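You operate a simulated robot arm through the tools that you are given. There is no shell and no other tool.

You are at the controls of a simulated robot arm. One attempt, no reset.

TASK
Clear the count, then run the empty press 2 times at 400 N.
Fine: switch it on, clear with the tally button and push the slide in; leave the slide in.

Only the result counts: the job must be done as asked and must still hold three seconds after the hand-in. Knocking over, shifting, dropping, spilling or breaking anything else fails it.

THE ROBOT
A 7-joint arm with a fingered hand, fixed in place. Base frame: the origin is on the floor under the middle of its stand, x ahead of it, y to its left, z up. Units: mm, rad, N and s.
With the tool pointing down near the work surface it reaches from about 340 to 820 mm from the base axis. Its first joint turns from -2.007 to 2.007 rad. Payload 5 kg.
Tool frame: the origin (TCP) lies between the finger pads and is the grasp point; the fingertips stand 32 mm ahead of it; z points along the fingers, y is the line along which they close. The gripper opens to 160 mm; its body begins 89 mm behind the TCP. The gripper is a hand of 4 fingers: y runs from the thumb to the fingers, the wrist lies at [0, 0, -267] in the tool frame.
Orientation is that of the tool frame in the base frame, as a unit quaternion [x, y, z, w]. With the fingers straight down and closing along the base's y, the tool's x points along the base's -x, its y along +y and its z along -z.

THE INTERFACE
- The arm moves only by the tool apply_moves. Its argument "moves" is a list of rows, each a list of 2 entries, a list of its own where there are three numbers: the shift along the base's x, y, z in units of 500 mm (1.0 is 500 mm), then the turn, a rotation vector about the base's x, y, z in units of 90 degrees (1.0 is 90 degrees). In form: [[[dx, dy, dz], [ax, ay, az]], ...]. A call has 1 to 20 rows; each row is the pose to reach, as a shift and turn from the pose commanded when the call began. A call with a number of a shift or a turn outside -1 to 1 is refused whole. Each row takes 0.2 s and may step no farther than 50 mm and 0.15 rad from the row before; otherwise, the whole call is refused. A pose out of reach is approached as far as the arm can. The call stops where the force on the tool passes 60 N (or 10 N more than at its start, if that is more) or the arm is blocked; 0.2 s more then pass. In this call time passes only in rows, and 0.2 s behind the last. It gives the time, the measured TCP pose, the force on the tool (base axes), the opening and the grip force at its end, in the units of the frame above (readings bear some noise), with the torque about the TCP (base axes, N m) and any sound that the robot's microphone picked up.
- Cameras (640 x 400 px; columns grow to the right, rows downward): "scene" is fixed at [47.4, -499.2, 1531.4]; the picture's right is [0.85, -0.53, 0.00], its down [-0.29, -0.47, -0.83] and it looks along [0.44, 0.71, -0.55] (base axes); focal length 325 px, centre (320, 200). "wrist" rides on the gripper at [80, -4, -114] in the tool frame; the picture's right is [0.05, 1.00, 0.00], its down [-0.82, 0.04, -0.58] and it looks along [-0.58, 0.03, 0.82] (tool axes); focal length 265 px, centre (320, 200). There is no depth. A picture from a camera that has moved, and an enlarged one, comes with that camera's place and axes in the base frame and with its lens.
- capture(camera): a new picture of that camera. It takes no simulated time.
- slide_trunk(by): slides the trunk up (or, below 0, down) by that many mm; the arm rides with it, the base frame stays. It gives what a move gives, with no picture.
- set_fingers(finger1, finger2, finger3, thumb_bend): sets how far each is bent, from 0 (flat) to 100 (curled in); at 30 the hand is open as for a grip, at 70 the pads meet at the TCP. One left out holds its place. A second passes; each finger stops where it meets its share of the squeeze, and holds until it gets a number again. It is the only way to open and close the hand. It gives what a move gives, with no picture; readings hold the bend of each and the force on the fingers (four entries, about 0 where the hand has none), thumb and palm.
- close_up(camera, box): a new picture of the part [left, top, right, bottom] of that camera's present view, enlarged. It takes no simulated time.
- finish_job(): hands the job in; it is judged then, once.

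Places have to be worked out from the pictures, the camera data and where the tool is seen. Open the gripper and draw the arm clear of the work before you hand the job in, unless the task says otherwise.

The tools are called after "Call:" as a command line: name --argument value ..., lists and objects as JSON in quotes. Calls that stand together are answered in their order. apply_moves: Moves the arm, as the interface text tells. Its arguments: {"type":"object","properties":{"moves":{"type":"array","items":{"type":"array"}}},"required":["moves"]} The other tools are called the same way: slide_trunk (by) moves the trunk up or down; set_fingers (finger1, finger2, finger3, thumb_bend) moves the fingers one by one; capture (camera) takes a picture; close_up (camera, box) takes an enlarged picture of a part of a camera's view; finish_job () hands the job in.

At the start:

```text
time_s: 0.0
eef_pos: [473.5, 313.1, 1082.8]
tool_rot: [0.0, 1.0, 0.0, 0.0]
contact_force: [0.4, 0.2, -0.5]
torque: [0.0, 0.02, -0.01]
finger_gap: 159.6
grip_force: 0.0
shape: jaw
bend: [30.0, 30.0, 30.0, 30.0]
finger forces: [0.1, 0.1, 0.0, 0.0, 0.0, 0.0]
trunk travel left (down, up): [-850.0, 140.0]
```

scene: 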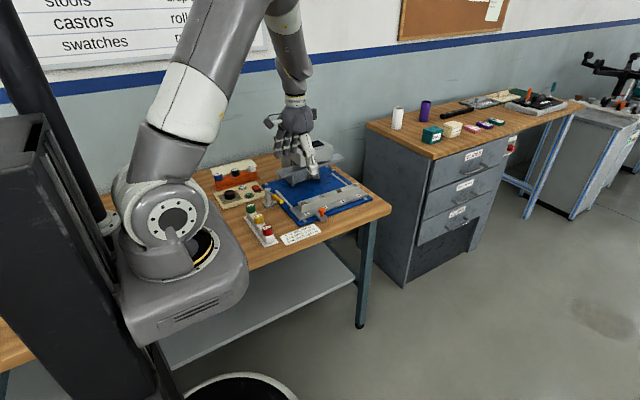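
wrist: 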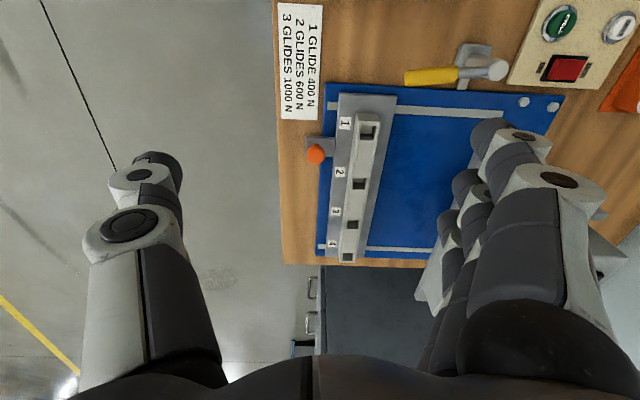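

I'll start by looking at the bench more closely from both cameras.

Call:
close_up --camera "scene" --box '[190, 140, 400, 260]'

Call:
close_up --camera "wrist" --box '[270, 0, 640, 270]'

Call:
close_up --camera "scene" --box '[200, 150, 300, 250]'

```text
3.05 times, centred on (295, 200) of scene
camera zoom: at [47.4, -499.2, 1531.4], right [0.85, -0.53, 0.0], down [-0.29, -0.47, -0.83], along [0.44, 0.71, -0.55], focal length 990 px, centre (396, 200)
```

zoom: 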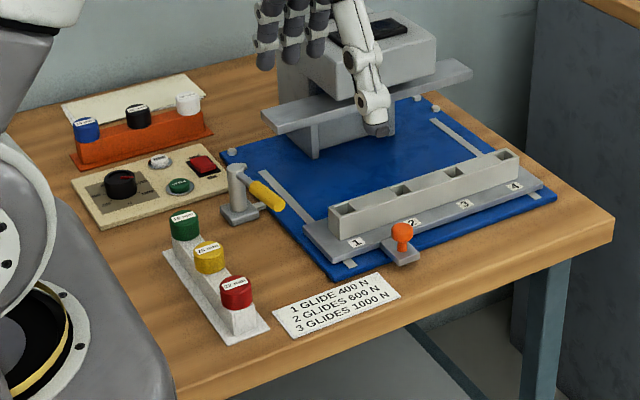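

```text
1.48 times, centred on (455, 135) of wrist
camera zoom: at [392.1, 309.6, 1196.5], right [-0.05, 1.0, 0.0], down [0.82, 0.04, 0.58], along [0.58, 0.03, -0.82], focal length 393 px, centre (120, 296)
```

zoom: 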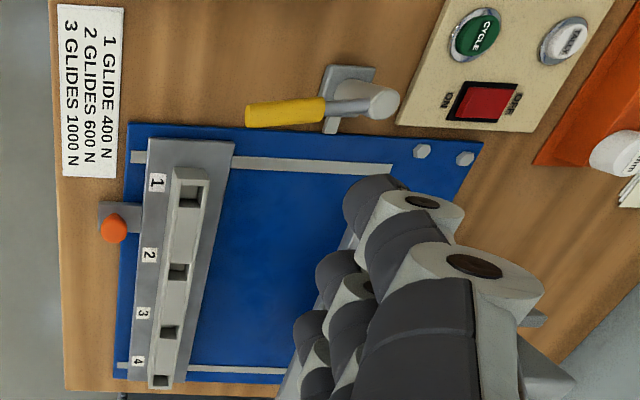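

```text
4.00 times, centred on (250, 200) of scene
camera zoom: at [47.4, -499.2, 1531.4], right [0.85, -0.53, 0.0], down [-0.29, -0.47, -0.83], along [0.44, 0.71, -0.55], focal length 1299 px, centre (600, 200)
```

zoom: 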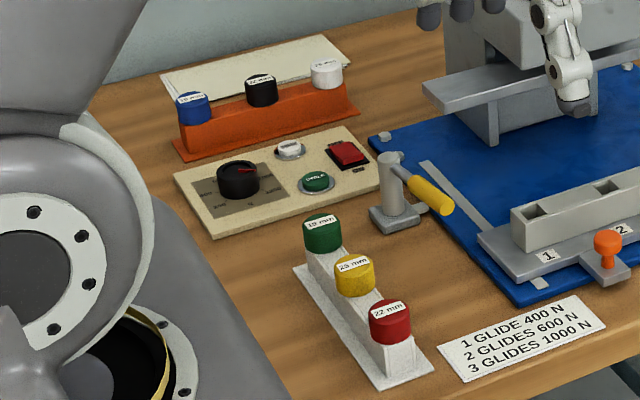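

The panel has a dial, a white button, a green CYCLE button and a rocker switch. I'll zoom in on each to read the labels.

Call:
close_up --camera "wrist" --box '[500, 0, 640, 90]'

Call:
close_up --camera "scene" --box '[212, 175, 302, 215]'

Call:
close_up --camera "scene" --box '[260, 180, 380, 250]'

Call:
close_up --camera "scene" --box '[260, 130, 360, 190]'

Call:
close_up --camera "scene" --box '[218, 180, 250, 200]'

```text
4.44 times, centred on (570, 45) of wrist
camera zoom: at [392.1, 309.6, 1196.5], right [-0.05, 1.0, 0.0], down [0.82, 0.04, 0.58], along [0.58, 0.03, -0.82], focal length 1180 px, centre (-791, 889)
```

zoom: 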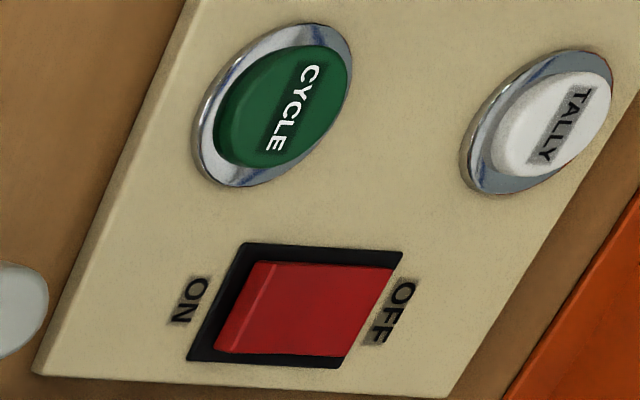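

```text
7.11 times, centred on (257, 195) of scene
camera zoom: at [47.4, -499.2, 1531.4], right [0.85, -0.53, 0.0], down [-0.29, -0.47, -0.83], along [0.44, 0.71, -0.55], focal length 2310 px, centre (768, 236)
```

zoom: 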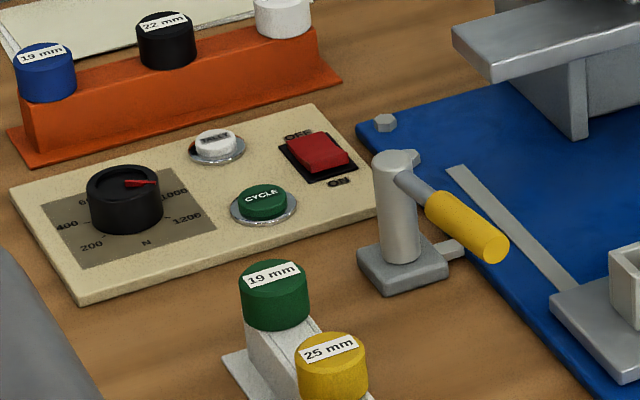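

```text
5.33 times, centred on (320, 215) of scene
camera zoom: at [47.4, -499.2, 1531.4], right [0.85, -0.53, 0.0], down [-0.29, -0.47, -0.83], along [0.44, 0.71, -0.55], focal length 1732 px, centre (320, 120)
```

zoom: 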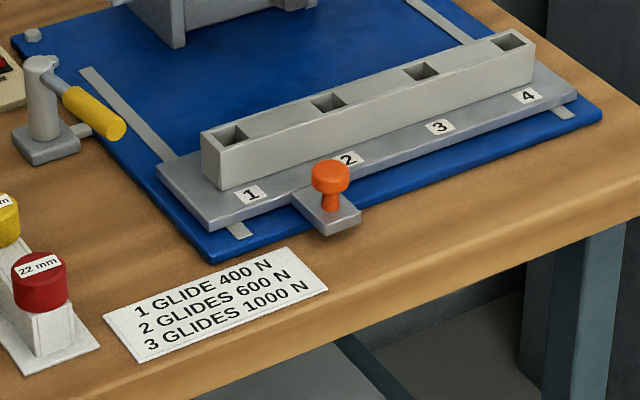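

```text
6.40 times, centred on (310, 160) of scene
camera zoom: at [47.4, -499.2, 1531.4], right [0.85, -0.53, 0.0], down [-0.29, -0.47, -0.83], along [0.44, 0.71, -0.55], focal length 2079 px, centre (384, 456)
```

zoom: 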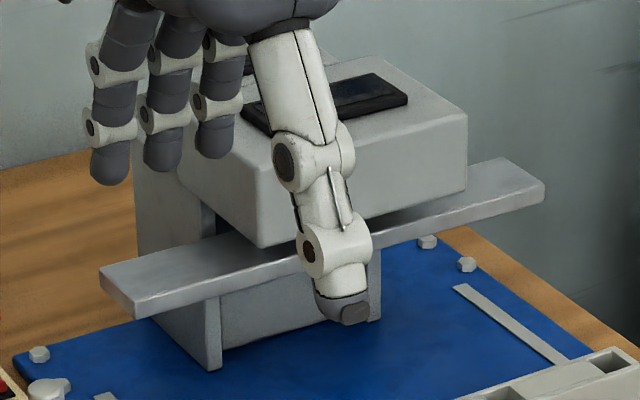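

```text
16.00 times, centred on (234, 190) of scene
camera zoom: at [47.4, -499.2, 1531.4], right [0.85, -0.53, 0.0], down [-0.29, -0.47, -0.83], along [0.44, 0.71, -0.55], focal length 5198 px, centre (1696, 360)
```

zoom: 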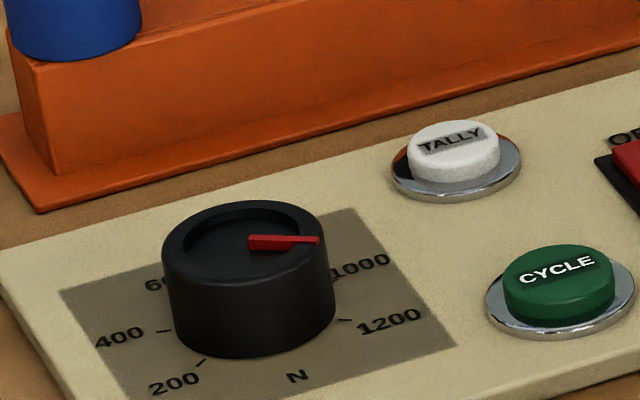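

The dial reads 200 to 1200 N and its pointer sits near 1000/1200. The rocker's ON side faces -y, and TALLY and CYCLE are plain push buttons. I make the rocker about (435,620,830), CYCLE (389,588), TALLY (388,660) and the dial (322,625). First I'll test finger shapes in free air.

Call:
set_fingers --finger1 100 --finger2 60 --finger3 100 --thumb_bend 30

Call:
capture --camera "wrist"

Call:
close_up --camera "scene" --box '[230, 80, 370, 200]'

```text
time_s: 1.0
eef_pos: [473.5, 311.9, 1082.5]
tool_rot: [0.0, 1.0, 0.001, 0.001]
contact_force: [0.9, -0.5, -0.9]
torque: [0.01, -0.02, 0.01]
finger_gap: 78.5
grip_force: 0.1
shape: fingers
bend: [100.0, 60.0, 100.0, 30.0]
finger forces: [0.1, 0.0, 0.0, 0.1, 0.1, 0.0]
trunk travel left (down, up): [-850.0, 140.0]
```

```text
taken
camera wrist: at [392.1, 309.6, 1196.5], right [-0.05, 1.0, 0.0], down [0.82, 0.04, 0.58], along [0.58, 0.03, -0.82], focal length 265 px, centre (320, 200)
```

wrist: 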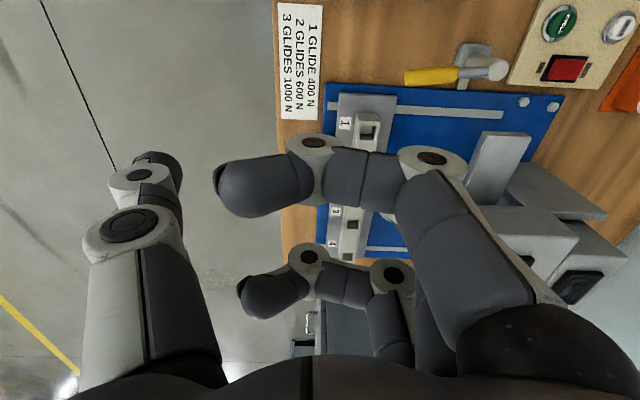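

```text
3.33 times, centred on (300, 140) of scene
camera zoom: at [47.4, -499.2, 1531.4], right [0.85, -0.53, 0.0], down [-0.29, -0.47, -0.83], along [0.44, 0.71, -0.55], focal length 1083 px, centre (387, 400)
```

zoom: 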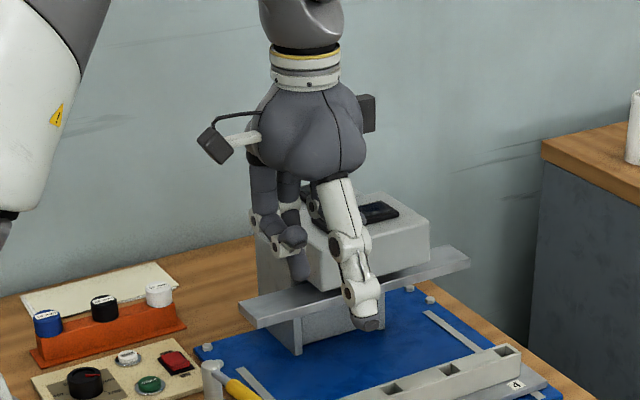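

Finger 1 is the one nearest the wrist camera, and a curl of 100 folds a finger out of the way. I'll try finger 1 as a single poker with the rest curled.

Call:
set_fingers --finger1 45 --finger2 100 --finger3 100 --thumb_bend 100

Call:
capture --camera "wrist"

Call:
close_up --camera "scene" --box '[260, 90, 340, 190]'

```text
time_s: 2.0
eef_pos: [472.5, 313.5, 1082.6]
tool_rot: [0.0, 1.0, 0.0, 0.0]
contact_force: [1.0, -0.4, -0.1]
torque: [0.0, -0.04, 0.0]
finger_gap: 51.1
grip_force: 0.1
shape: fingers
bend: [45.0, 100.0, 100.0, 83.0]
finger forces: [0.0, 0.1, 0.1, 0.0, 0.0, 0.0]
trunk travel left (down, up): [-850.0, 140.0]
```

```text
taken
camera wrist: at [392.1, 309.6, 1196.5], right [-0.05, 1.0, 0.0], down [0.82, 0.04, 0.58], along [0.58, 0.03, -0.82], focal length 265 px, centre (320, 200)
```

wrist: 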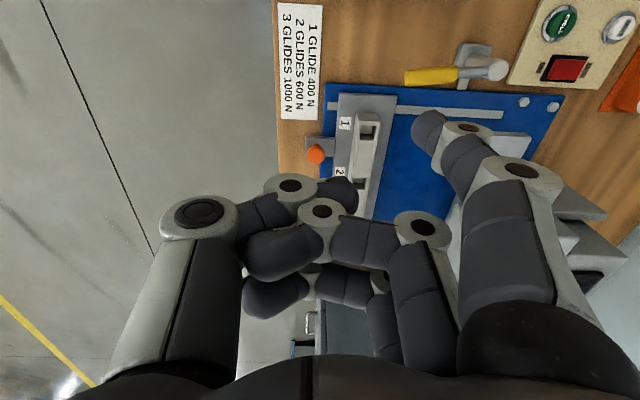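

```text
4.00 times, centred on (300, 140) of scene
camera zoom: at [47.4, -499.2, 1531.4], right [0.85, -0.53, 0.0], down [-0.29, -0.47, -0.83], along [0.44, 0.71, -0.55], focal length 1299 px, centre (400, 440)
```

zoom: 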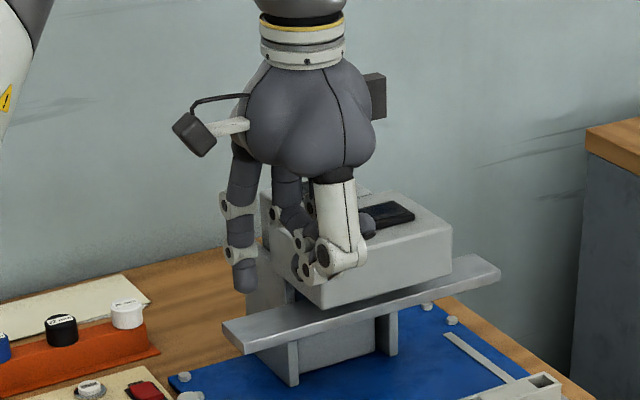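

Finger 1 at bend 45 makes a single poker, with its tip about 31 mm toward base -x, 59 mm toward +y and 27 mm below the TCP. I'll move at this height to above the dial to see the panel properly.

Call:
apply_moves --moves '[[[-0.038, 0.078, 0], [0, 0, 0]], [[-0.076, 0.156, 0], [0, 0, 0]], [[-0.114, 0.234, 0], [0, 0, 0]], [[-0.152, 0.312, 0], [0, 0, 0]], [[-0.19, 0.39, 0], [0, 0, 0]], [[-0.228, 0.468, 0], [0, 0, 0]], [[-0.266, 0.546, 0], [0, 0, 0]], [[-0.303, 0.624, 0], [0, 0, 0]]]'

Call:
capture --camera "wrist"

Call:
capture --camera "scene"

```text
time_s: 3.8
eef_pos: [318.7, 627.0, 1082.4]
tool_rot: [0.001, 1.0, -0.001, 0.001]
contact_force: [0.4, 0.1, 0.7]
torque: [-0.03, -0.02, -0.01]
finger_gap: 51.3
grip_force: 0.0
shape: fingers
bend: [45.0, 100.0, 100.0, 84.0]
finger forces: [0.0, 0.0, 0.1, 0.0, 0.0, 0.1]
trunk travel left (down, up): [-850.0, 140.0]
```

```text
taken
camera wrist: at [238.7, 623.8, 1195.6], right [-0.05, 1.0, 0.0], down [0.81, 0.04, 0.58], along [0.58, 0.03, -0.82], focal length 265 px, centre (320, 200)
```

wrist: 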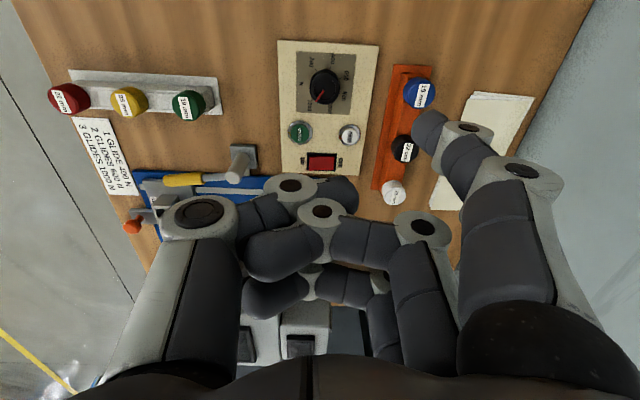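

```text
taken
```

scene: 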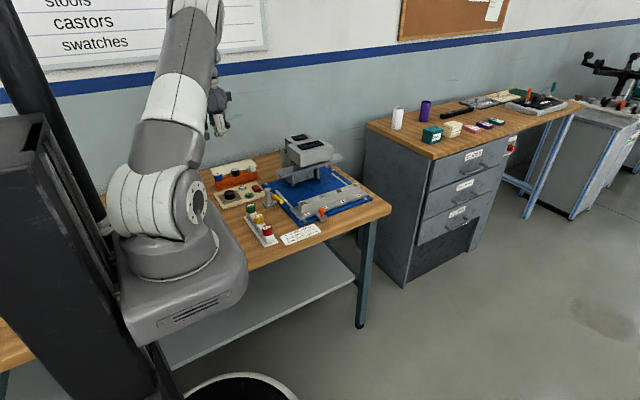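

Call:
close_up --camera "wrist" --box '[270, 30, 390, 110]'

Call:
close_up --camera "wrist" --box '[270, 90, 390, 180]'

Call:
close_up --camera "wrist" --box '[110, 130, 330, 260]'

Call:
close_up --camera "scene" --box '[260, 125, 380, 205]'

```text
5.00 times, centred on (330, 70) of wrist
camera zoom: at [238.7, 623.8, 1195.6], right [-0.05, 1.0, 0.0], down [0.81, 0.04, 0.58], along [0.58, 0.03, -0.82], focal length 1327 px, centre (270, 850)
```

zoom: 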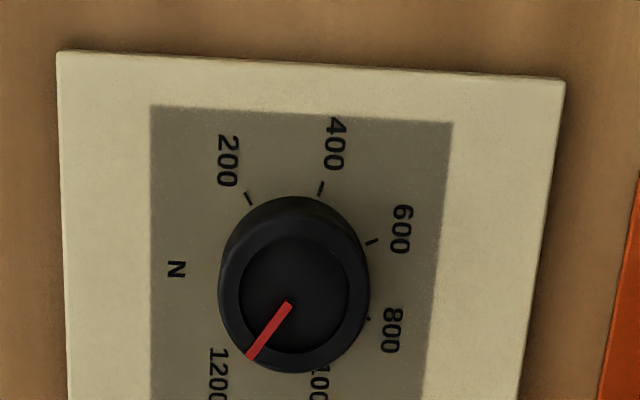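

```text
4.44 times, centred on (330, 135) of wrist
camera zoom: at [238.7, 623.8, 1195.6], right [-0.05, 1.0, 0.0], down [0.81, 0.04, 0.58], along [0.58, 0.03, -0.82], focal length 1180 px, centre (276, 489)
```

zoom: 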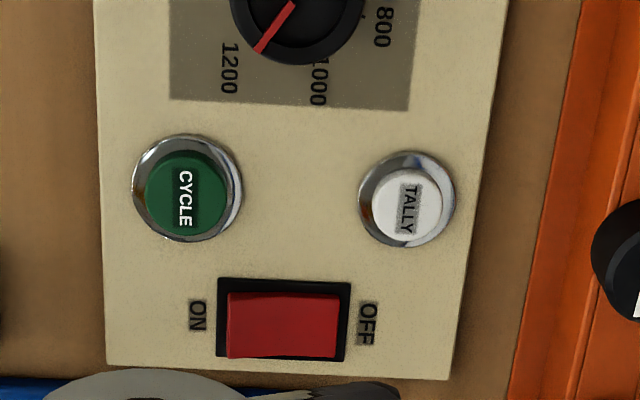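

```text
2.91 times, centred on (220, 195) of wrist
camera zoom: at [238.7, 623.8, 1195.6], right [-0.05, 1.0, 0.0], down [0.81, 0.04, 0.58], along [0.58, 0.03, -0.82], focal length 772 px, centre (611, 214)
```

zoom: 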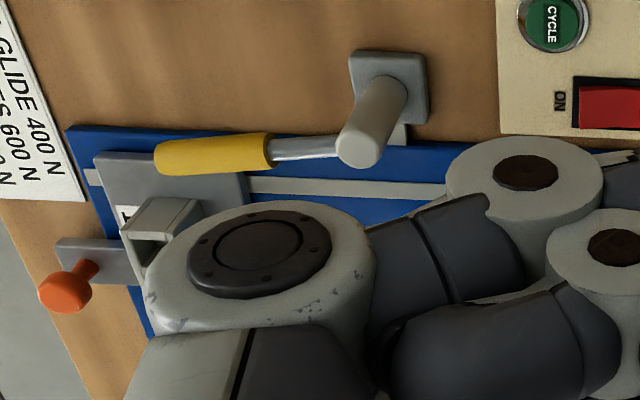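

```text
5.00 times, centred on (320, 165) of scene
camera zoom: at [47.4, -499.2, 1531.4], right [0.85, -0.53, 0.0], down [-0.29, -0.47, -0.83], along [0.44, 0.71, -0.55], focal length 1624 px, centre (320, 375)
```

zoom: 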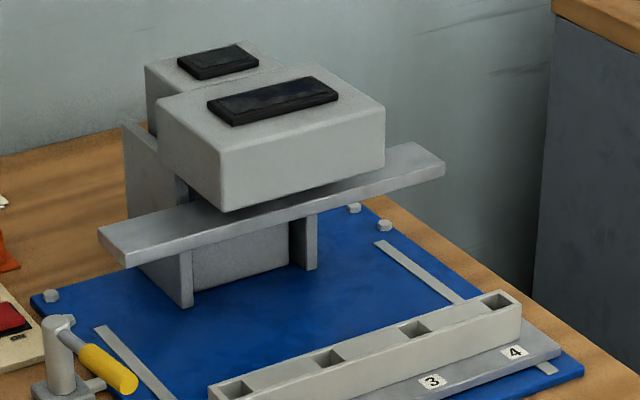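

On the panel plane the dial centre comes out near (319.5, 634), top at about z 836, with the pointer at 1200. Setting it to 400 takes a 200° counter-clockwise turn. I'll shape the hand for a pinch between finger 2 and the thumb.

Call:
set_fingers --finger1 100 --finger2 50 --finger3 100 --thumb_bend 50

Call:
capture --camera "wrist"

Call:
close_up --camera "scene" --box '[180, 60, 280, 220]'

```text
time_s: 4.8
eef_pos: [319.8, 626.3, 1081.8]
tool_rot: [0.0, 1.0, 0.0, -0.001]
contact_force: [0.2, 1.0, 0.3]
torque: [0.02, -0.03, 0.01]
finger_gap: 61.7
grip_force: 0.0
shape: fingers
bend: [100.0, 50.0, 100.0, 50.0]
finger forces: [0.1, 0.0, 0.1, 0.0, 0.0, 0.0]
trunk travel left (down, up): [-850.0, 140.0]
```

```text
taken
camera wrist: at [239.2, 622.2, 1196.5], right [-0.05, 1.0, 0.0], down [0.82, 0.04, 0.58], along [0.58, 0.03, -0.82], focal length 265 px, centre (320, 200)
```

wrist: 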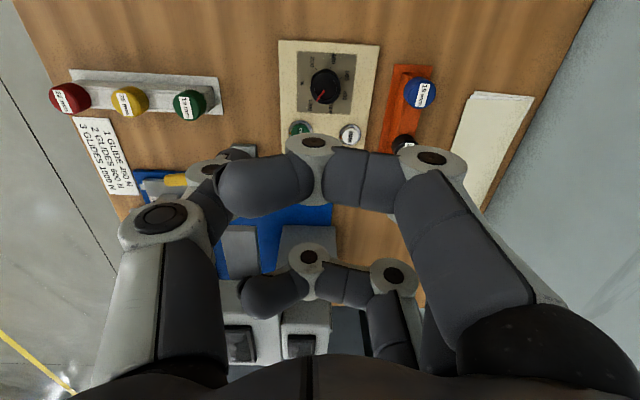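

```text
2.50 times, centred on (230, 140) of scene
camera zoom: at [47.4, -499.2, 1531.4], right [0.85, -0.53, 0.0], down [-0.29, -0.47, -0.83], along [0.44, 0.71, -0.55], focal length 812 px, centre (545, 350)
```

zoom: 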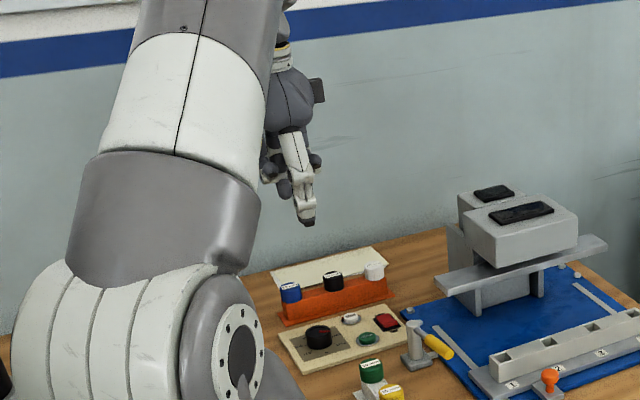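

The gap is about 62 mm against the 41 mm knob. I'll centre over the dial and yaw the hand -50° up here, then lower with the trunk.

Call:
apply_moves --moves '[[[0, 0.002, 0], [0, 0, -0.0794]], [[0, 0.004, 0], [0, 0, -0.1587]], [[0, 0.006, 0], [0, 0, -0.238]], [[0, 0.008, 0], [0, 0, -0.3175]], [[0, 0.01, 0], [0, 0, -0.397]], [[0, 0.012, 0], [0, 0, -0.476]], [[0, 0.014, 0], [0, 0, -0.5556]]]'

Call:
slide_trunk --by -180

Call:
capture --camera "wrist"

Call:
capture --camera "scene"

```text
time_s: 6.4
eef_pos: [321.0, 632.5, 1083.3]
tool_rot: [0.425, 0.905, -0.001, -0.001]
contact_force: [0.8, -0.3, 0.3]
torque: [-0.01, 0.0, -0.02]
finger_gap: 61.7
grip_force: 0.0
shape: fingers
bend: [100.0, 50.0, 100.0, 50.0]
finger forces: [0.0, 0.0, 0.0, 0.1, 0.0, 0.1]
trunk travel left (down, up): [-850.0, 140.0]
```

```text
time_s: 8.4
eef_pos: [320.4, 632.3, 902.5]
tool_rot: [0.423, 0.906, 0.0, 0.0]
contact_force: [0.2, -0.2, -0.6]
torque: [-0.01, 0.05, -0.03]
finger_gap: 61.7
grip_force: 0.0
shape: fingers
bend: [100.0, 50.0, 100.0, 50.0]
finger forces: [0.0, 0.0, 0.0, 0.0, 0.0, 0.0]
trunk travel left (down, up): [-670.0, 320.0]
```

```text
taken
camera wrist: at [266.1, 691.7, 1016.1], right [0.73, 0.68, 0.0], down [0.56, -0.6, 0.58], along [0.39, -0.42, -0.82], focal length 265 px, centre (320, 200)
```

wrist: 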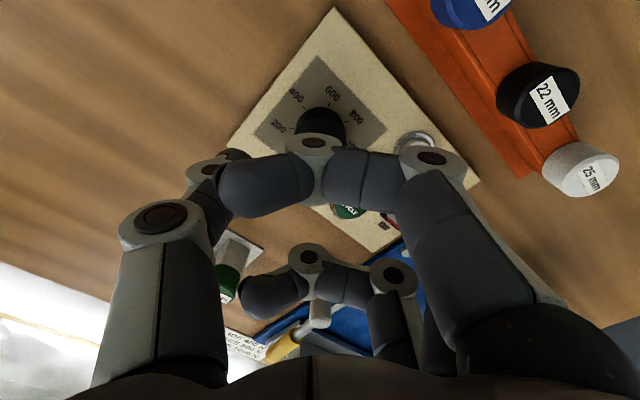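

```text
taken
```

scene: 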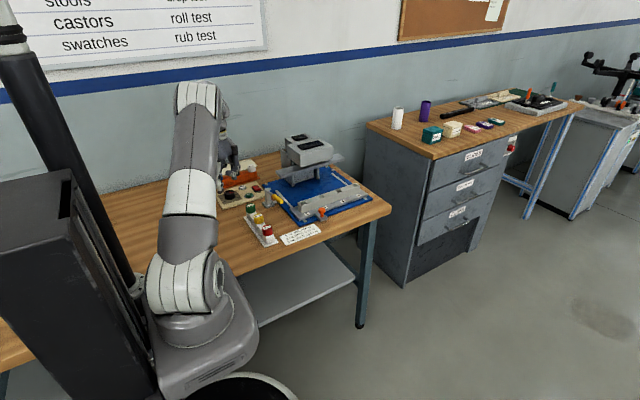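

Call:
close_up --camera "wrist" --box '[240, 40, 440, 165]'

Call:
close_up --camera "scene" --box '[200, 120, 300, 220]'

```text
3.20 times, centred on (340, 102) of wrist
camera zoom: at [266.1, 691.7, 1016.1], right [0.73, 0.68, 0.0], down [0.56, -0.6, 0.58], along [0.39, -0.42, -0.82], focal length 849 px, centre (256, 512)
```

zoom: 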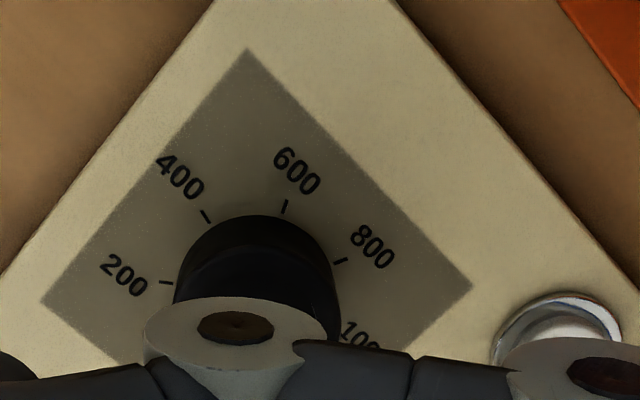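

```text
4.00 times, centred on (250, 170) of scene
camera zoom: at [47.4, -499.2, 1531.4], right [0.85, -0.53, 0.0], down [-0.29, -0.47, -0.83], along [0.44, 0.71, -0.55], focal length 1299 px, centre (600, 320)
```

zoom: 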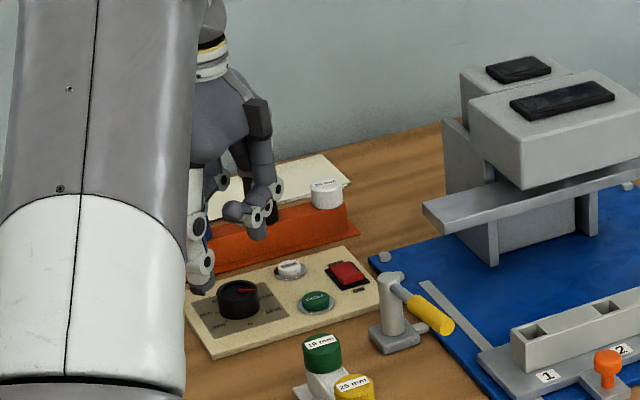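

The tick ring puts the dial centre at about (318.4, 635). I'll shift onto it and lower 38 mm, then check from the scene camera.

Call:
apply_moves --moves '[[[-0.0038, 0.0052, -0.02], [0, 0, 0]], [[-0.0038, 0.0052, -0.04], [0, 0, 0]], [[-0.0038, 0.0052, -0.06], [0, 0, 0]], [[-0.0038, 0.0052, -0.076], [0, 0, 0]]]'

Call:
close_up --camera "scene" --box '[210, 165, 270, 215]'

Call:
capture --camera "wrist"

```text
time_s: 9.4
eef_pos: [317.6, 635.3, 864.8]
tool_rot: [0.423, 0.906, -0.001, 0.0]
contact_force: [-0.8, -1.0, -1.4]
torque: [-0.02, 0.0, -0.03]
finger_gap: 61.7
grip_force: 0.0
shape: fingers
bend: [100.0, 50.0, 100.0, 50.0]
finger forces: [0.0, 0.1, 0.1, 0.1, 0.1, 0.0]
trunk travel left (down, up): [-670.0, 320.0]
```

```text
8.00 times, centred on (240, 190) of scene
camera zoom: at [47.4, -499.2, 1531.4], right [0.85, -0.53, 0.0], down [-0.29, -0.47, -0.83], along [0.44, 0.71, -0.55], focal length 2599 px, centre (960, 280)
```

zoom: 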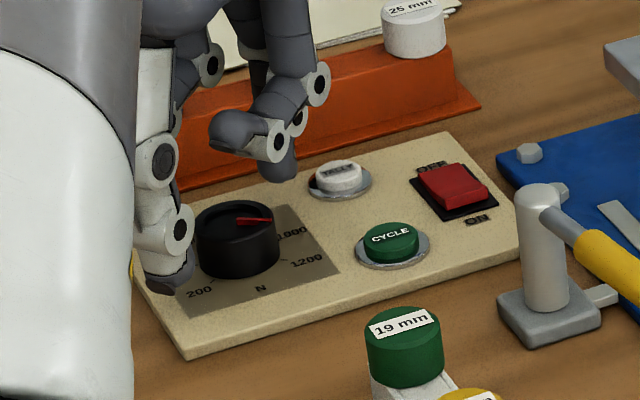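

```text
taken
camera wrist: at [263.3, 694.5, 978.7], right [0.73, 0.68, 0.0], down [0.56, -0.6, 0.58], along [0.39, -0.42, -0.82], focal length 265 px, centre (320, 200)
```

wrist: 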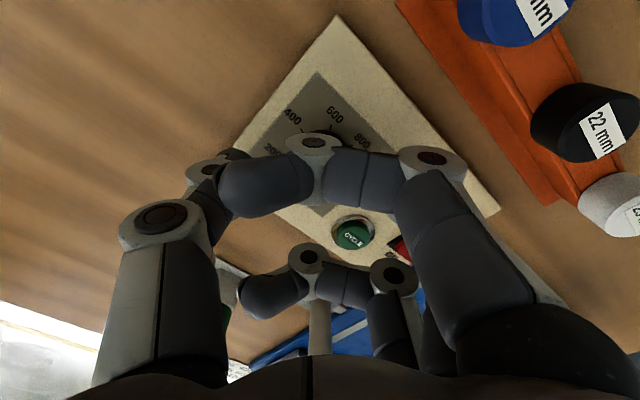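

The knob lies between the thumb and finger 2, and the tips look clear of the panel. I'll lower another 11 mm in small steps and watch the force.

Call:
apply_moves --moves '[[[0, 0, -0.006], [0, 0, 0]], [[0, 0, -0.012], [0, 0, 0]], [[0, 0, -0.018], [0, 0, 0]], [[0, 0, -0.022], [0, 0, 0]]]'

Call:
close_up --camera "scene" --box '[210, 165, 270, 215]'

```text
time_s: 10.4
eef_pos: [317.8, 635.6, 853.9]
tool_rot: [0.422, 0.907, 0.0, 0.0]
contact_force: [1.1, -0.5, 0.3]
torque: [-0.02, 0.02, 0.02]
finger_gap: 61.8
grip_force: 0.0
shape: fingers
bend: [100.0, 50.0, 100.0, 50.0]
finger forces: [0.0, 0.0, 0.0, 0.0, 0.1, 0.2]
trunk travel left (down, up): [-670.0, 320.0]
```

```text
8.00 times, centred on (240, 190) of scene
camera zoom: at [47.4, -499.2, 1531.4], right [0.85, -0.53, 0.0], down [-0.29, -0.47, -0.83], along [0.44, 0.71, -0.55], focal length 2599 px, centre (960, 280)
```

zoom: 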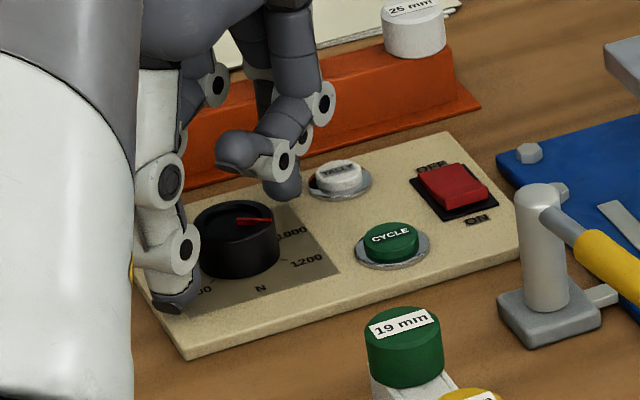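

No contact yet and the pads overlap the knob's height. I'll close finger 2 and the thumb on it.

Call:
set_fingers --finger2 72 --thumb_bend 72

Call:
close_up --camera "scene" --box '[210, 165, 270, 215]'

```text
time_s: 11.4
eef_pos: [318.0, 634.4, 852.8]
tool_rot: [0.423, 0.906, -0.001, 0.002]
contact_force: [-6.0, -5.8, -7.6]
torque: [-0.06, -0.01, -0.02]
finger_gap: 53.8
grip_force: 13.2
shape: fingers
bend: [100.0, 62.0, 100.0, 65.0]
finger forces: [0.0, 9.3, 0.0, 0.0, 17.9, 0.0]
trunk travel left (down, up): [-670.0, 320.0]
```

```text
8.00 times, centred on (240, 190) of scene
camera zoom: at [47.4, -499.2, 1531.4], right [0.85, -0.53, 0.0], down [-0.29, -0.47, -0.83], along [0.44, 0.71, -0.55], focal length 2599 px, centre (960, 280)
```

zoom: 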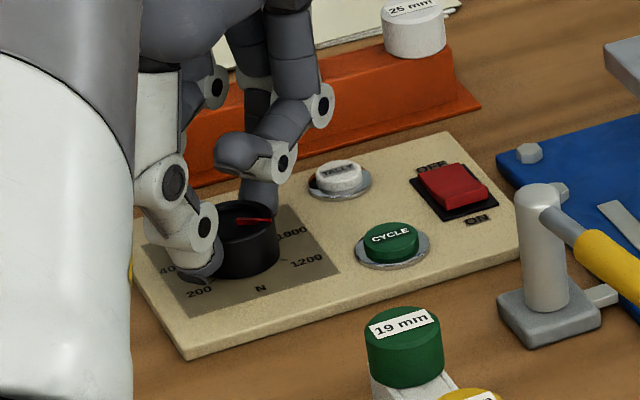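

Both pads are on the knob: finger at 62, thumb at 65, so the knob sits about 3 mm toward the finger side. I'll shift that amount and turn +30° to see whether the knob follows.

Call:
apply_moves --moves '[[[0.004, 0.0034, 0], [0, 0, 0]], [[0.004, 0.0034, 0], [0, 0, 0.067]], [[0.004, 0.0034, 0], [0, 0, 0.134]], [[0.004, 0.0034, 0], [0, 0, 0.2]], [[0.004, 0.0034, 0], [0, 0, 0.267]], [[0.004, 0.0034, 0], [0, 0, 0.333]]]'

Call:
close_up --camera "scene" --box '[210, 165, 270, 215]'

```text
time_s: 12.8
eef_pos: [319.5, 635.1, 854.0]
tool_rot: [0.174, 0.985, -0.001, 0.001]
contact_force: [-15.8, -11.3, -7.2]
torque: [-0.19, 0.36, -0.06]
finger_gap: 53.8
grip_force: 14.1
shape: fingers
bend: [100.0, 62.0, 100.0, 65.0]
finger forces: [0.1, 7.1, 0.1, 0.1, 22.2, 0.1]
trunk travel left (down, up): [-670.0, 320.0]
```

```text
8.00 times, centred on (240, 190) of scene
camera zoom: at [47.4, -499.2, 1531.4], right [0.85, -0.53, 0.0], down [-0.29, -0.47, -0.83], along [0.44, 0.71, -0.55], focal length 2599 px, centre (960, 280)
```

zoom: 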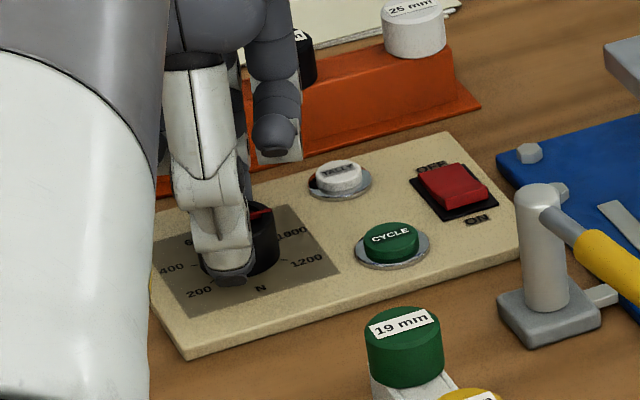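

The pointer followed the turn. The thumb carries most of the load, so I'll rebalance by easing it a little and closing finger 2.

Call:
set_fingers --finger2 74 --thumb_bend 63

Call:
close_up --camera "wrist" --box '[200, 20, 460, 180]'

```text
time_s: 13.8
eef_pos: [322.0, 636.3, 854.5]
tool_rot: [0.174, 0.985, 0.001, 0.001]
contact_force: [1.5, 5.1, 8.0]
torque: [0.14, -0.03, 0.0]
finger_gap: 55.5
grip_force: 10.1
shape: fingers
bend: [100.0, 66.0, 100.0, 61.0]
finger forces: [0.0, 12.8, 0.0, 0.1, 7.1, 0.0]
trunk travel left (down, up): [-670.0, 320.0]
```

```text
2.46 times, centred on (330, 100) of wrist
camera zoom: at [244.9, 660.6, 967.7], right [0.29, 0.96, 0.0], down [0.78, -0.24, 0.58], along [0.55, -0.17, -0.82], focal length 653 px, centre (295, 446)
```

zoom: 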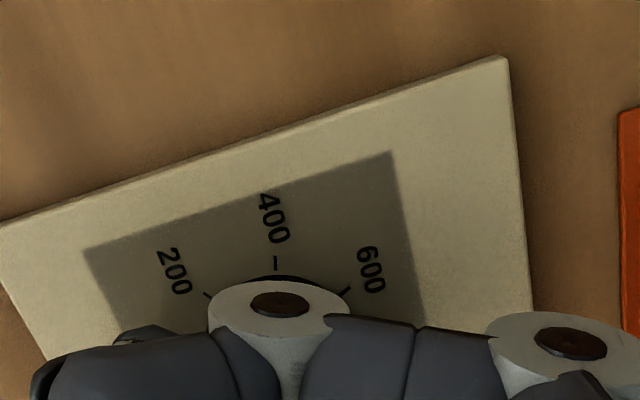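

The grip is balanced now. I'll continue turning another 70°, to a yaw of about +50°.

Call:
apply_moves --moves '[[[0, 0, 0], [0, 0, 0.0778]], [[0, 0, 0], [0, 0, 0.1556]], [[0, 0, 0], [0, 0, 0.2333]], [[0, 0, 0], [0, 0, 0.3111]], [[0, 0, 0], [0, 0, 0.3889]], [[0, 0, 0], [0, 0, 0.4667]], [[0, 0, 0], [0, 0, 0.5444]], [[0, 0, 0], [0, 0, 0.6222]], [[0, 0, 0], [0, 0, 0.7]], [[0, 0, 0], [0, 0, 0.7778]]]'

Call:
close_up --camera "scene" --box '[210, 165, 270, 215]'

Call:
capture --camera "wrist"

```text
time_s: 16.0
eef_pos: [319.0, 636.3, 853.1]
tool_rot: [-0.424, 0.906, 0.0, 0.0]
contact_force: [-9.9, 2.7, 7.2]
torque: [0.12, 0.33, -0.08]
finger_gap: 55.3
grip_force: 9.7
shape: fingers
bend: [100.0, 66.0, 100.0, 61.0]
finger forces: [0.0, 14.3, 0.1, 0.0, 5.1, 0.0]
trunk travel left (down, up): [-670.0, 320.0]
```

```text
8.00 times, centred on (240, 190) of scene
camera zoom: at [47.4, -499.2, 1531.4], right [0.85, -0.53, 0.0], down [-0.29, -0.47, -0.83], along [0.44, 0.71, -0.55], focal length 2599 px, centre (960, 280)
```

zoom: 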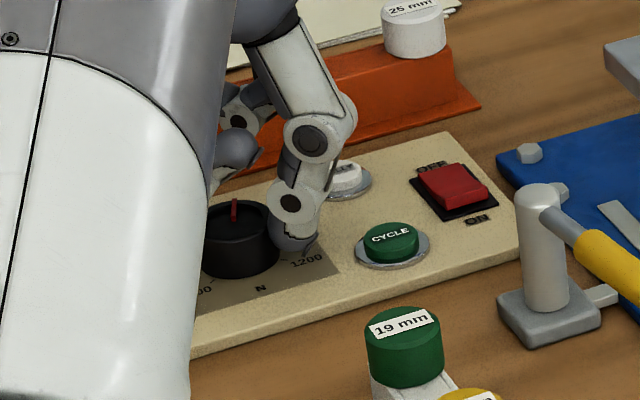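

```text
taken
camera wrist: at [271.0, 572.6, 967.6], right [-0.8, 0.6, 0.0], down [0.49, 0.65, 0.58], along [0.35, 0.46, -0.82], focal length 265 px, centre (320, 200)
```

wrist: 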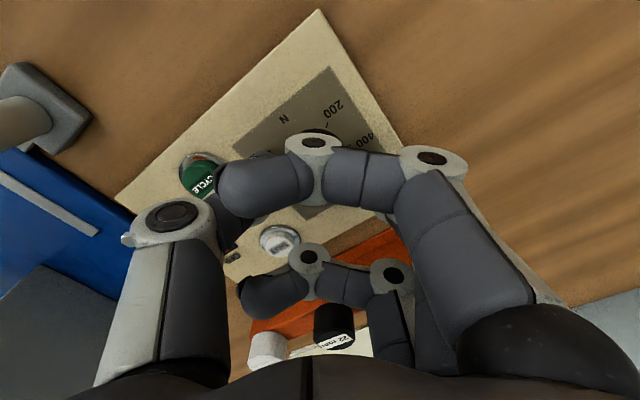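

The pointer now sits near 800, about 93° turned. I'll open slightly, rotate the hand back around the knob and re-grip.

Call:
set_fingers --finger2 52 --thumb_bend 52

Call:
apply_moves --moves '[[[0, 0, 0], [0, 0, -0.09]], [[0, 0, 0], [0, 0, -0.18]], [[0, 0, 0], [0, 0, -0.27]], [[0, 0, 0], [0, 0, -0.36]], [[0, 0, 0], [0, 0, -0.45]], [[0, 0, 0], [0, 0, -0.54]], [[0, 0, 0], [0, 0, -0.63]], [[0, 0, 0], [0, 0, -0.72]], [[0, 0, 0], [0, 0, -0.81]], [[0, 0, 0], [0, 0, -0.9]], [[0, 0, 0], [0, 0, -0.99]], [[0, 0, 0], [0, 0, -1.0]]]'

Call:
apply_moves --moves '[[[0, 0, 0], [0, 0, -0.09]], [[0, 0, 0], [0, 0, -0.17]]]'

Call:
close_up --camera "scene" --box '[210, 165, 270, 215]'

```text
time_s: 17.0
eef_pos: [321.1, 637.1, 852.7]
tool_rot: [-0.422, 0.907, 0.0, 0.0]
contact_force: [-0.3, 0.0, -0.7]
torque: [0.01, -0.04, -0.05]
finger_gap: 60.4
grip_force: 0.1
shape: fingers
bend: [100.0, 52.0, 100.0, 52.0]
finger forces: [0.1, 0.0, 0.1, 0.0, 0.0, 0.0]
trunk travel left (down, up): [-670.0, 320.0]
```

```text
time_s: 19.6
eef_pos: [320.8, 636.5, 853.1]
tool_rot: [0.344, 0.939, 0.0, -0.001]
contact_force: [-0.2, 0.4, 0.4]
torque: [0.03, 0.0, 0.03]
finger_gap: 60.6
grip_force: 0.2
shape: fingers
bend: [100.0, 52.0, 100.0, 52.0]
finger forces: [0.0, 0.0, 0.1, 0.1, 0.0, 0.0]
trunk travel left (down, up): [-670.0, 320.0]
```

```text
time_s: 20.2
eef_pos: [321.2, 636.6, 852.4]
tool_rot: [0.465, 0.885, 0.0, -0.001]
contact_force: [0.4, -0.5, 0.1]
torque: [-0.02, 0.0, -0.01]
finger_gap: 60.6
grip_force: 0.1
shape: fingers
bend: [100.0, 52.0, 100.0, 52.0]
finger forces: [0.1, 0.1, 0.0, 0.1, 0.0, 0.0]
trunk travel left (down, up): [-670.0, 320.0]
```

```text
8.00 times, centred on (240, 190) of scene
camera zoom: at [47.4, -499.2, 1531.4], right [0.85, -0.53, 0.0], down [-0.29, -0.47, -0.83], along [0.44, 0.71, -0.55], focal length 2599 px, centre (960, 280)
```

zoom: 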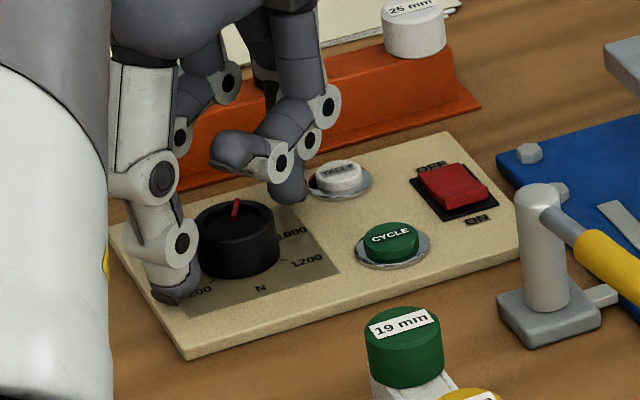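

The hand is back at yaw -55° and the pointer held at about 33°. I'll re-grip the knob.

Call:
set_fingers --finger2 74 --thumb_bend 63

Call:
apply_moves --moves '[[[0, 0, 0], [0, 0, 0.09]], [[0, 0, 0], [0, 0, 0.18]], [[0, 0, 0], [0, 0, 0.27]], [[0, 0, 0], [0, 0, 0.36]], [[0, 0, 0], [0, 0, 0.45]], [[0, 0, 0], [0, 0, 0.54]], [[0, 0, 0], [0, 0, 0.63]], [[0, 0, 0], [0, 0, 0.72]], [[0, 0, 0], [0, 0, 0.81]], [[0, 0, 0], [0, 0, 0.9]], [[0, 0, 0], [0, 0, 0.99]]]'

Call:
close_up --camera "scene" --box '[210, 165, 270, 215]'

```text
time_s: 21.2
eef_pos: [322.2, 637.6, 852.4]
tool_rot: [0.465, 0.885, 0.001, 0.0]
contact_force: [1.3, 2.5, -3.6]
torque: [0.05, 0.01, 0.05]
finger_gap: 55.2
grip_force: 8.0
shape: fingers
bend: [100.0, 63.0, 100.0, 61.0]
finger forces: [0.0, 9.0, 0.0, 0.1, 6.8, 0.0]
trunk travel left (down, up): [-670.0, 320.0]
```

```text
time_s: 23.6
eef_pos: [321.8, 636.6, 853.0]
tool_rot: [-0.291, 0.957, 0.001, 0.001]
contact_force: [-4.2, 5.9, -2.7]
torque: [0.13, 0.08, -0.03]
finger_gap: 55.0
grip_force: 7.3
shape: fingers
bend: [100.0, 63.0, 100.0, 61.0]
finger forces: [0.0, 10.9, 0.1, 0.0, 4.4, 0.0]
trunk travel left (down, up): [-670.0, 320.0]
```

```text
8.00 times, centred on (240, 190) of scene
camera zoom: at [47.4, -499.2, 1531.4], right [0.85, -0.53, 0.0], down [-0.29, -0.47, -0.83], along [0.44, 0.71, -0.55], focal length 2599 px, centre (960, 280)
```

zoom: 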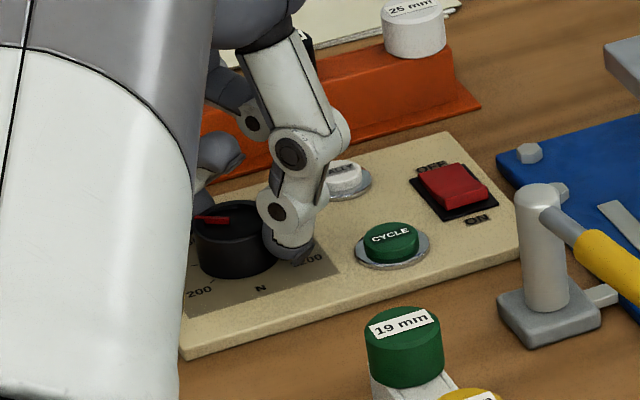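

The pointer is near -58°, with 400 at -75°. I'll turn about 16° more and check.

Call:
apply_moves --moves '[[[0, 0, 0], [0, 0, 0.06]], [[0, 0, 0], [0, 0, 0.12]], [[0, 0, 0], [0, 0, 0.18]]]'

Call:
close_up --camera "scene" --box '[220, 175, 250, 200]'

```text
time_s: 24.4
eef_pos: [320.1, 637.7, 853.3]
tool_rot: [-0.424, 0.906, 0.0, 0.0]
contact_force: [-2.7, 6.6, -0.8]
torque: [0.16, 0.1, 0.0]
finger_gap: 55.3
grip_force: 7.8
shape: fingers
bend: [100.0, 63.0, 100.0, 61.0]
finger forces: [0.1, 10.9, 0.0, 0.1, 5.6, 0.0]
trunk travel left (down, up): [-670.0, 320.0]
```

```text
16.00 times, centred on (235, 188) of scene
camera zoom: at [47.4, -499.2, 1531.4], right [0.85, -0.53, 0.0], down [-0.29, -0.47, -0.83], along [0.44, 0.71, -0.55], focal length 5198 px, centre (1680, 400)
```

zoom: 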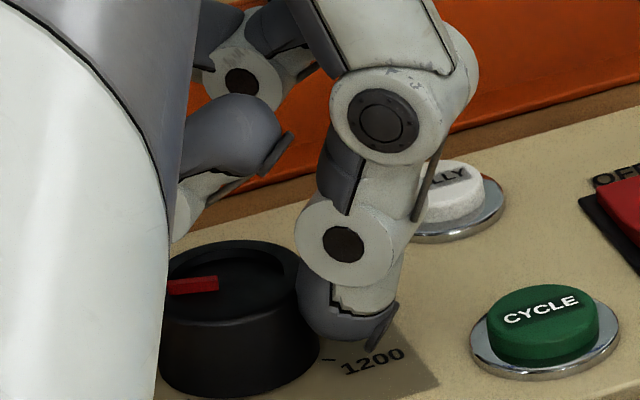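

The pointer slope now matches the 400 direction. I'll release, lift straight up and check from above.

Call:
set_fingers --finger2 50 --thumb_bend 50

Call:
apply_moves --moves '[[[0, 0, 0.04], [0, 0, 0]], [[0, 0, 0.1], [0, 0, 0]], [[0, 0, 0.18], [0, 0, 0]], [[-0.03, 0, 0.26], [0, 0, 0]], [[-0.08, -0.02, 0.3], [0, 0, 0]]]'

Call:
capture --camera "wrist"

Call:
close_up --camera "scene" --box '[210, 170, 270, 210]'

```text
time_s: 25.4
eef_pos: [320.7, 635.5, 853.3]
tool_rot: [-0.422, 0.907, -0.001, -0.001]
contact_force: [0.3, 0.1, 0.0]
torque: [-0.05, -0.02, -0.01]
finger_gap: 61.8
grip_force: 0.0
shape: fingers
bend: [100.0, 50.0, 100.0, 50.0]
finger forces: [0.1, 0.0, 0.1, 0.0, 0.1, 0.0]
trunk travel left (down, up): [-670.0, 320.0]
```

```text
time_s: 26.6
eef_pos: [281.8, 626.2, 1005.9]
tool_rot: [-0.421, 0.907, -0.001, 0.0]
contact_force: [-1.2, 0.6, 0.0]
torque: [-0.03, -0.01, 0.0]
finger_gap: 61.9
grip_force: 0.1
shape: fingers
bend: [100.0, 50.0, 100.0, 50.0]
finger forces: [0.0, 0.1, 0.0, 0.0, 0.1, 0.1]
trunk travel left (down, up): [-670.0, 320.0]
```

```text
taken
camera wrist: at [233.6, 562.4, 1119.5], right [-0.8, 0.6, 0.0], down [0.49, 0.65, 0.58], along [0.35, 0.46, -0.82], focal length 265 px, centre (320, 200)
```

wrist: 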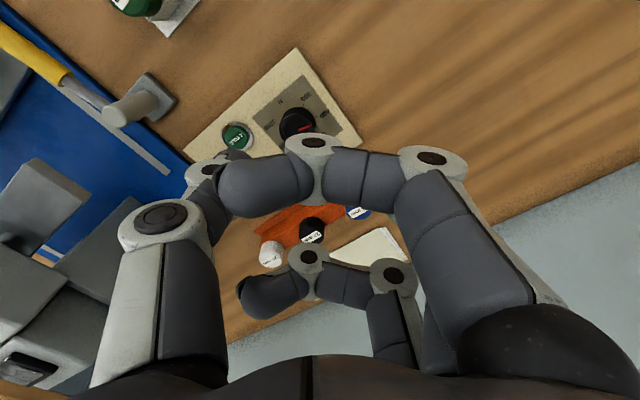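

```text
10.00 times, centred on (240, 190) of scene
camera zoom: at [47.4, -499.2, 1531.4], right [0.85, -0.53, 0.0], down [-0.29, -0.47, -0.83], along [0.44, 0.71, -0.55], focal length 3248 px, centre (1120, 300)
```

zoom: 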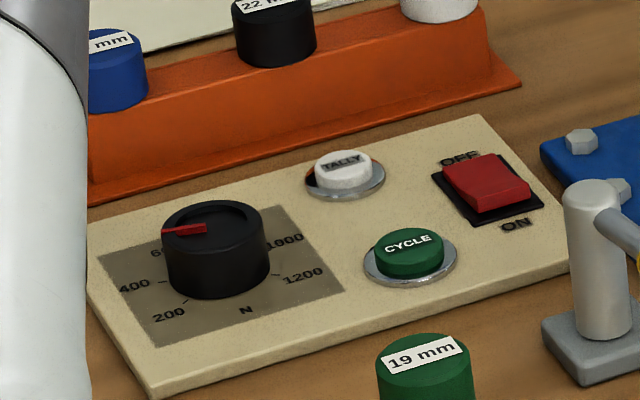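

Call:
close_up --camera "wrist" --box '[240, 60, 370, 150]'

Call:
close_up --camera "scene" --box '[218, 180, 248, 205]'

```text
4.44 times, centred on (305, 105) of wrist
camera zoom: at [233.6, 562.4, 1119.5], right [-0.8, 0.6, 0.0], down [0.49, 0.65, 0.58], along [0.35, 0.46, -0.82], focal length 1180 px, centre (387, 622)
```

zoom: 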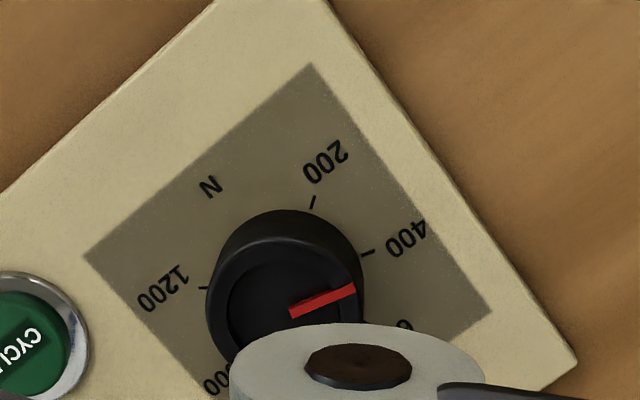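

```text
16.00 times, centred on (233, 192) of scene
camera zoom: at [47.4, -499.2, 1531.4], right [0.85, -0.53, 0.0], down [-0.29, -0.47, -0.83], along [0.44, 0.71, -0.55], focal length 5198 px, centre (1712, 320)
```

zoom: 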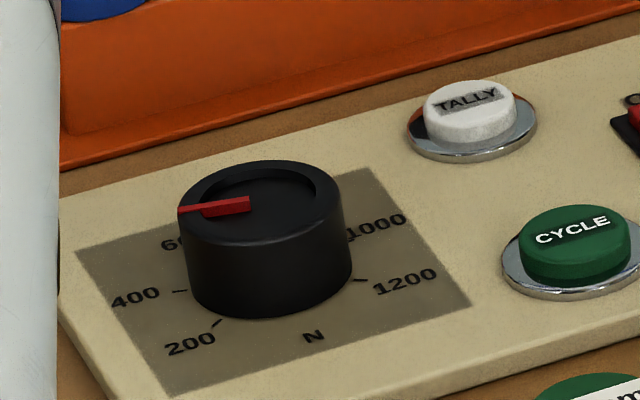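

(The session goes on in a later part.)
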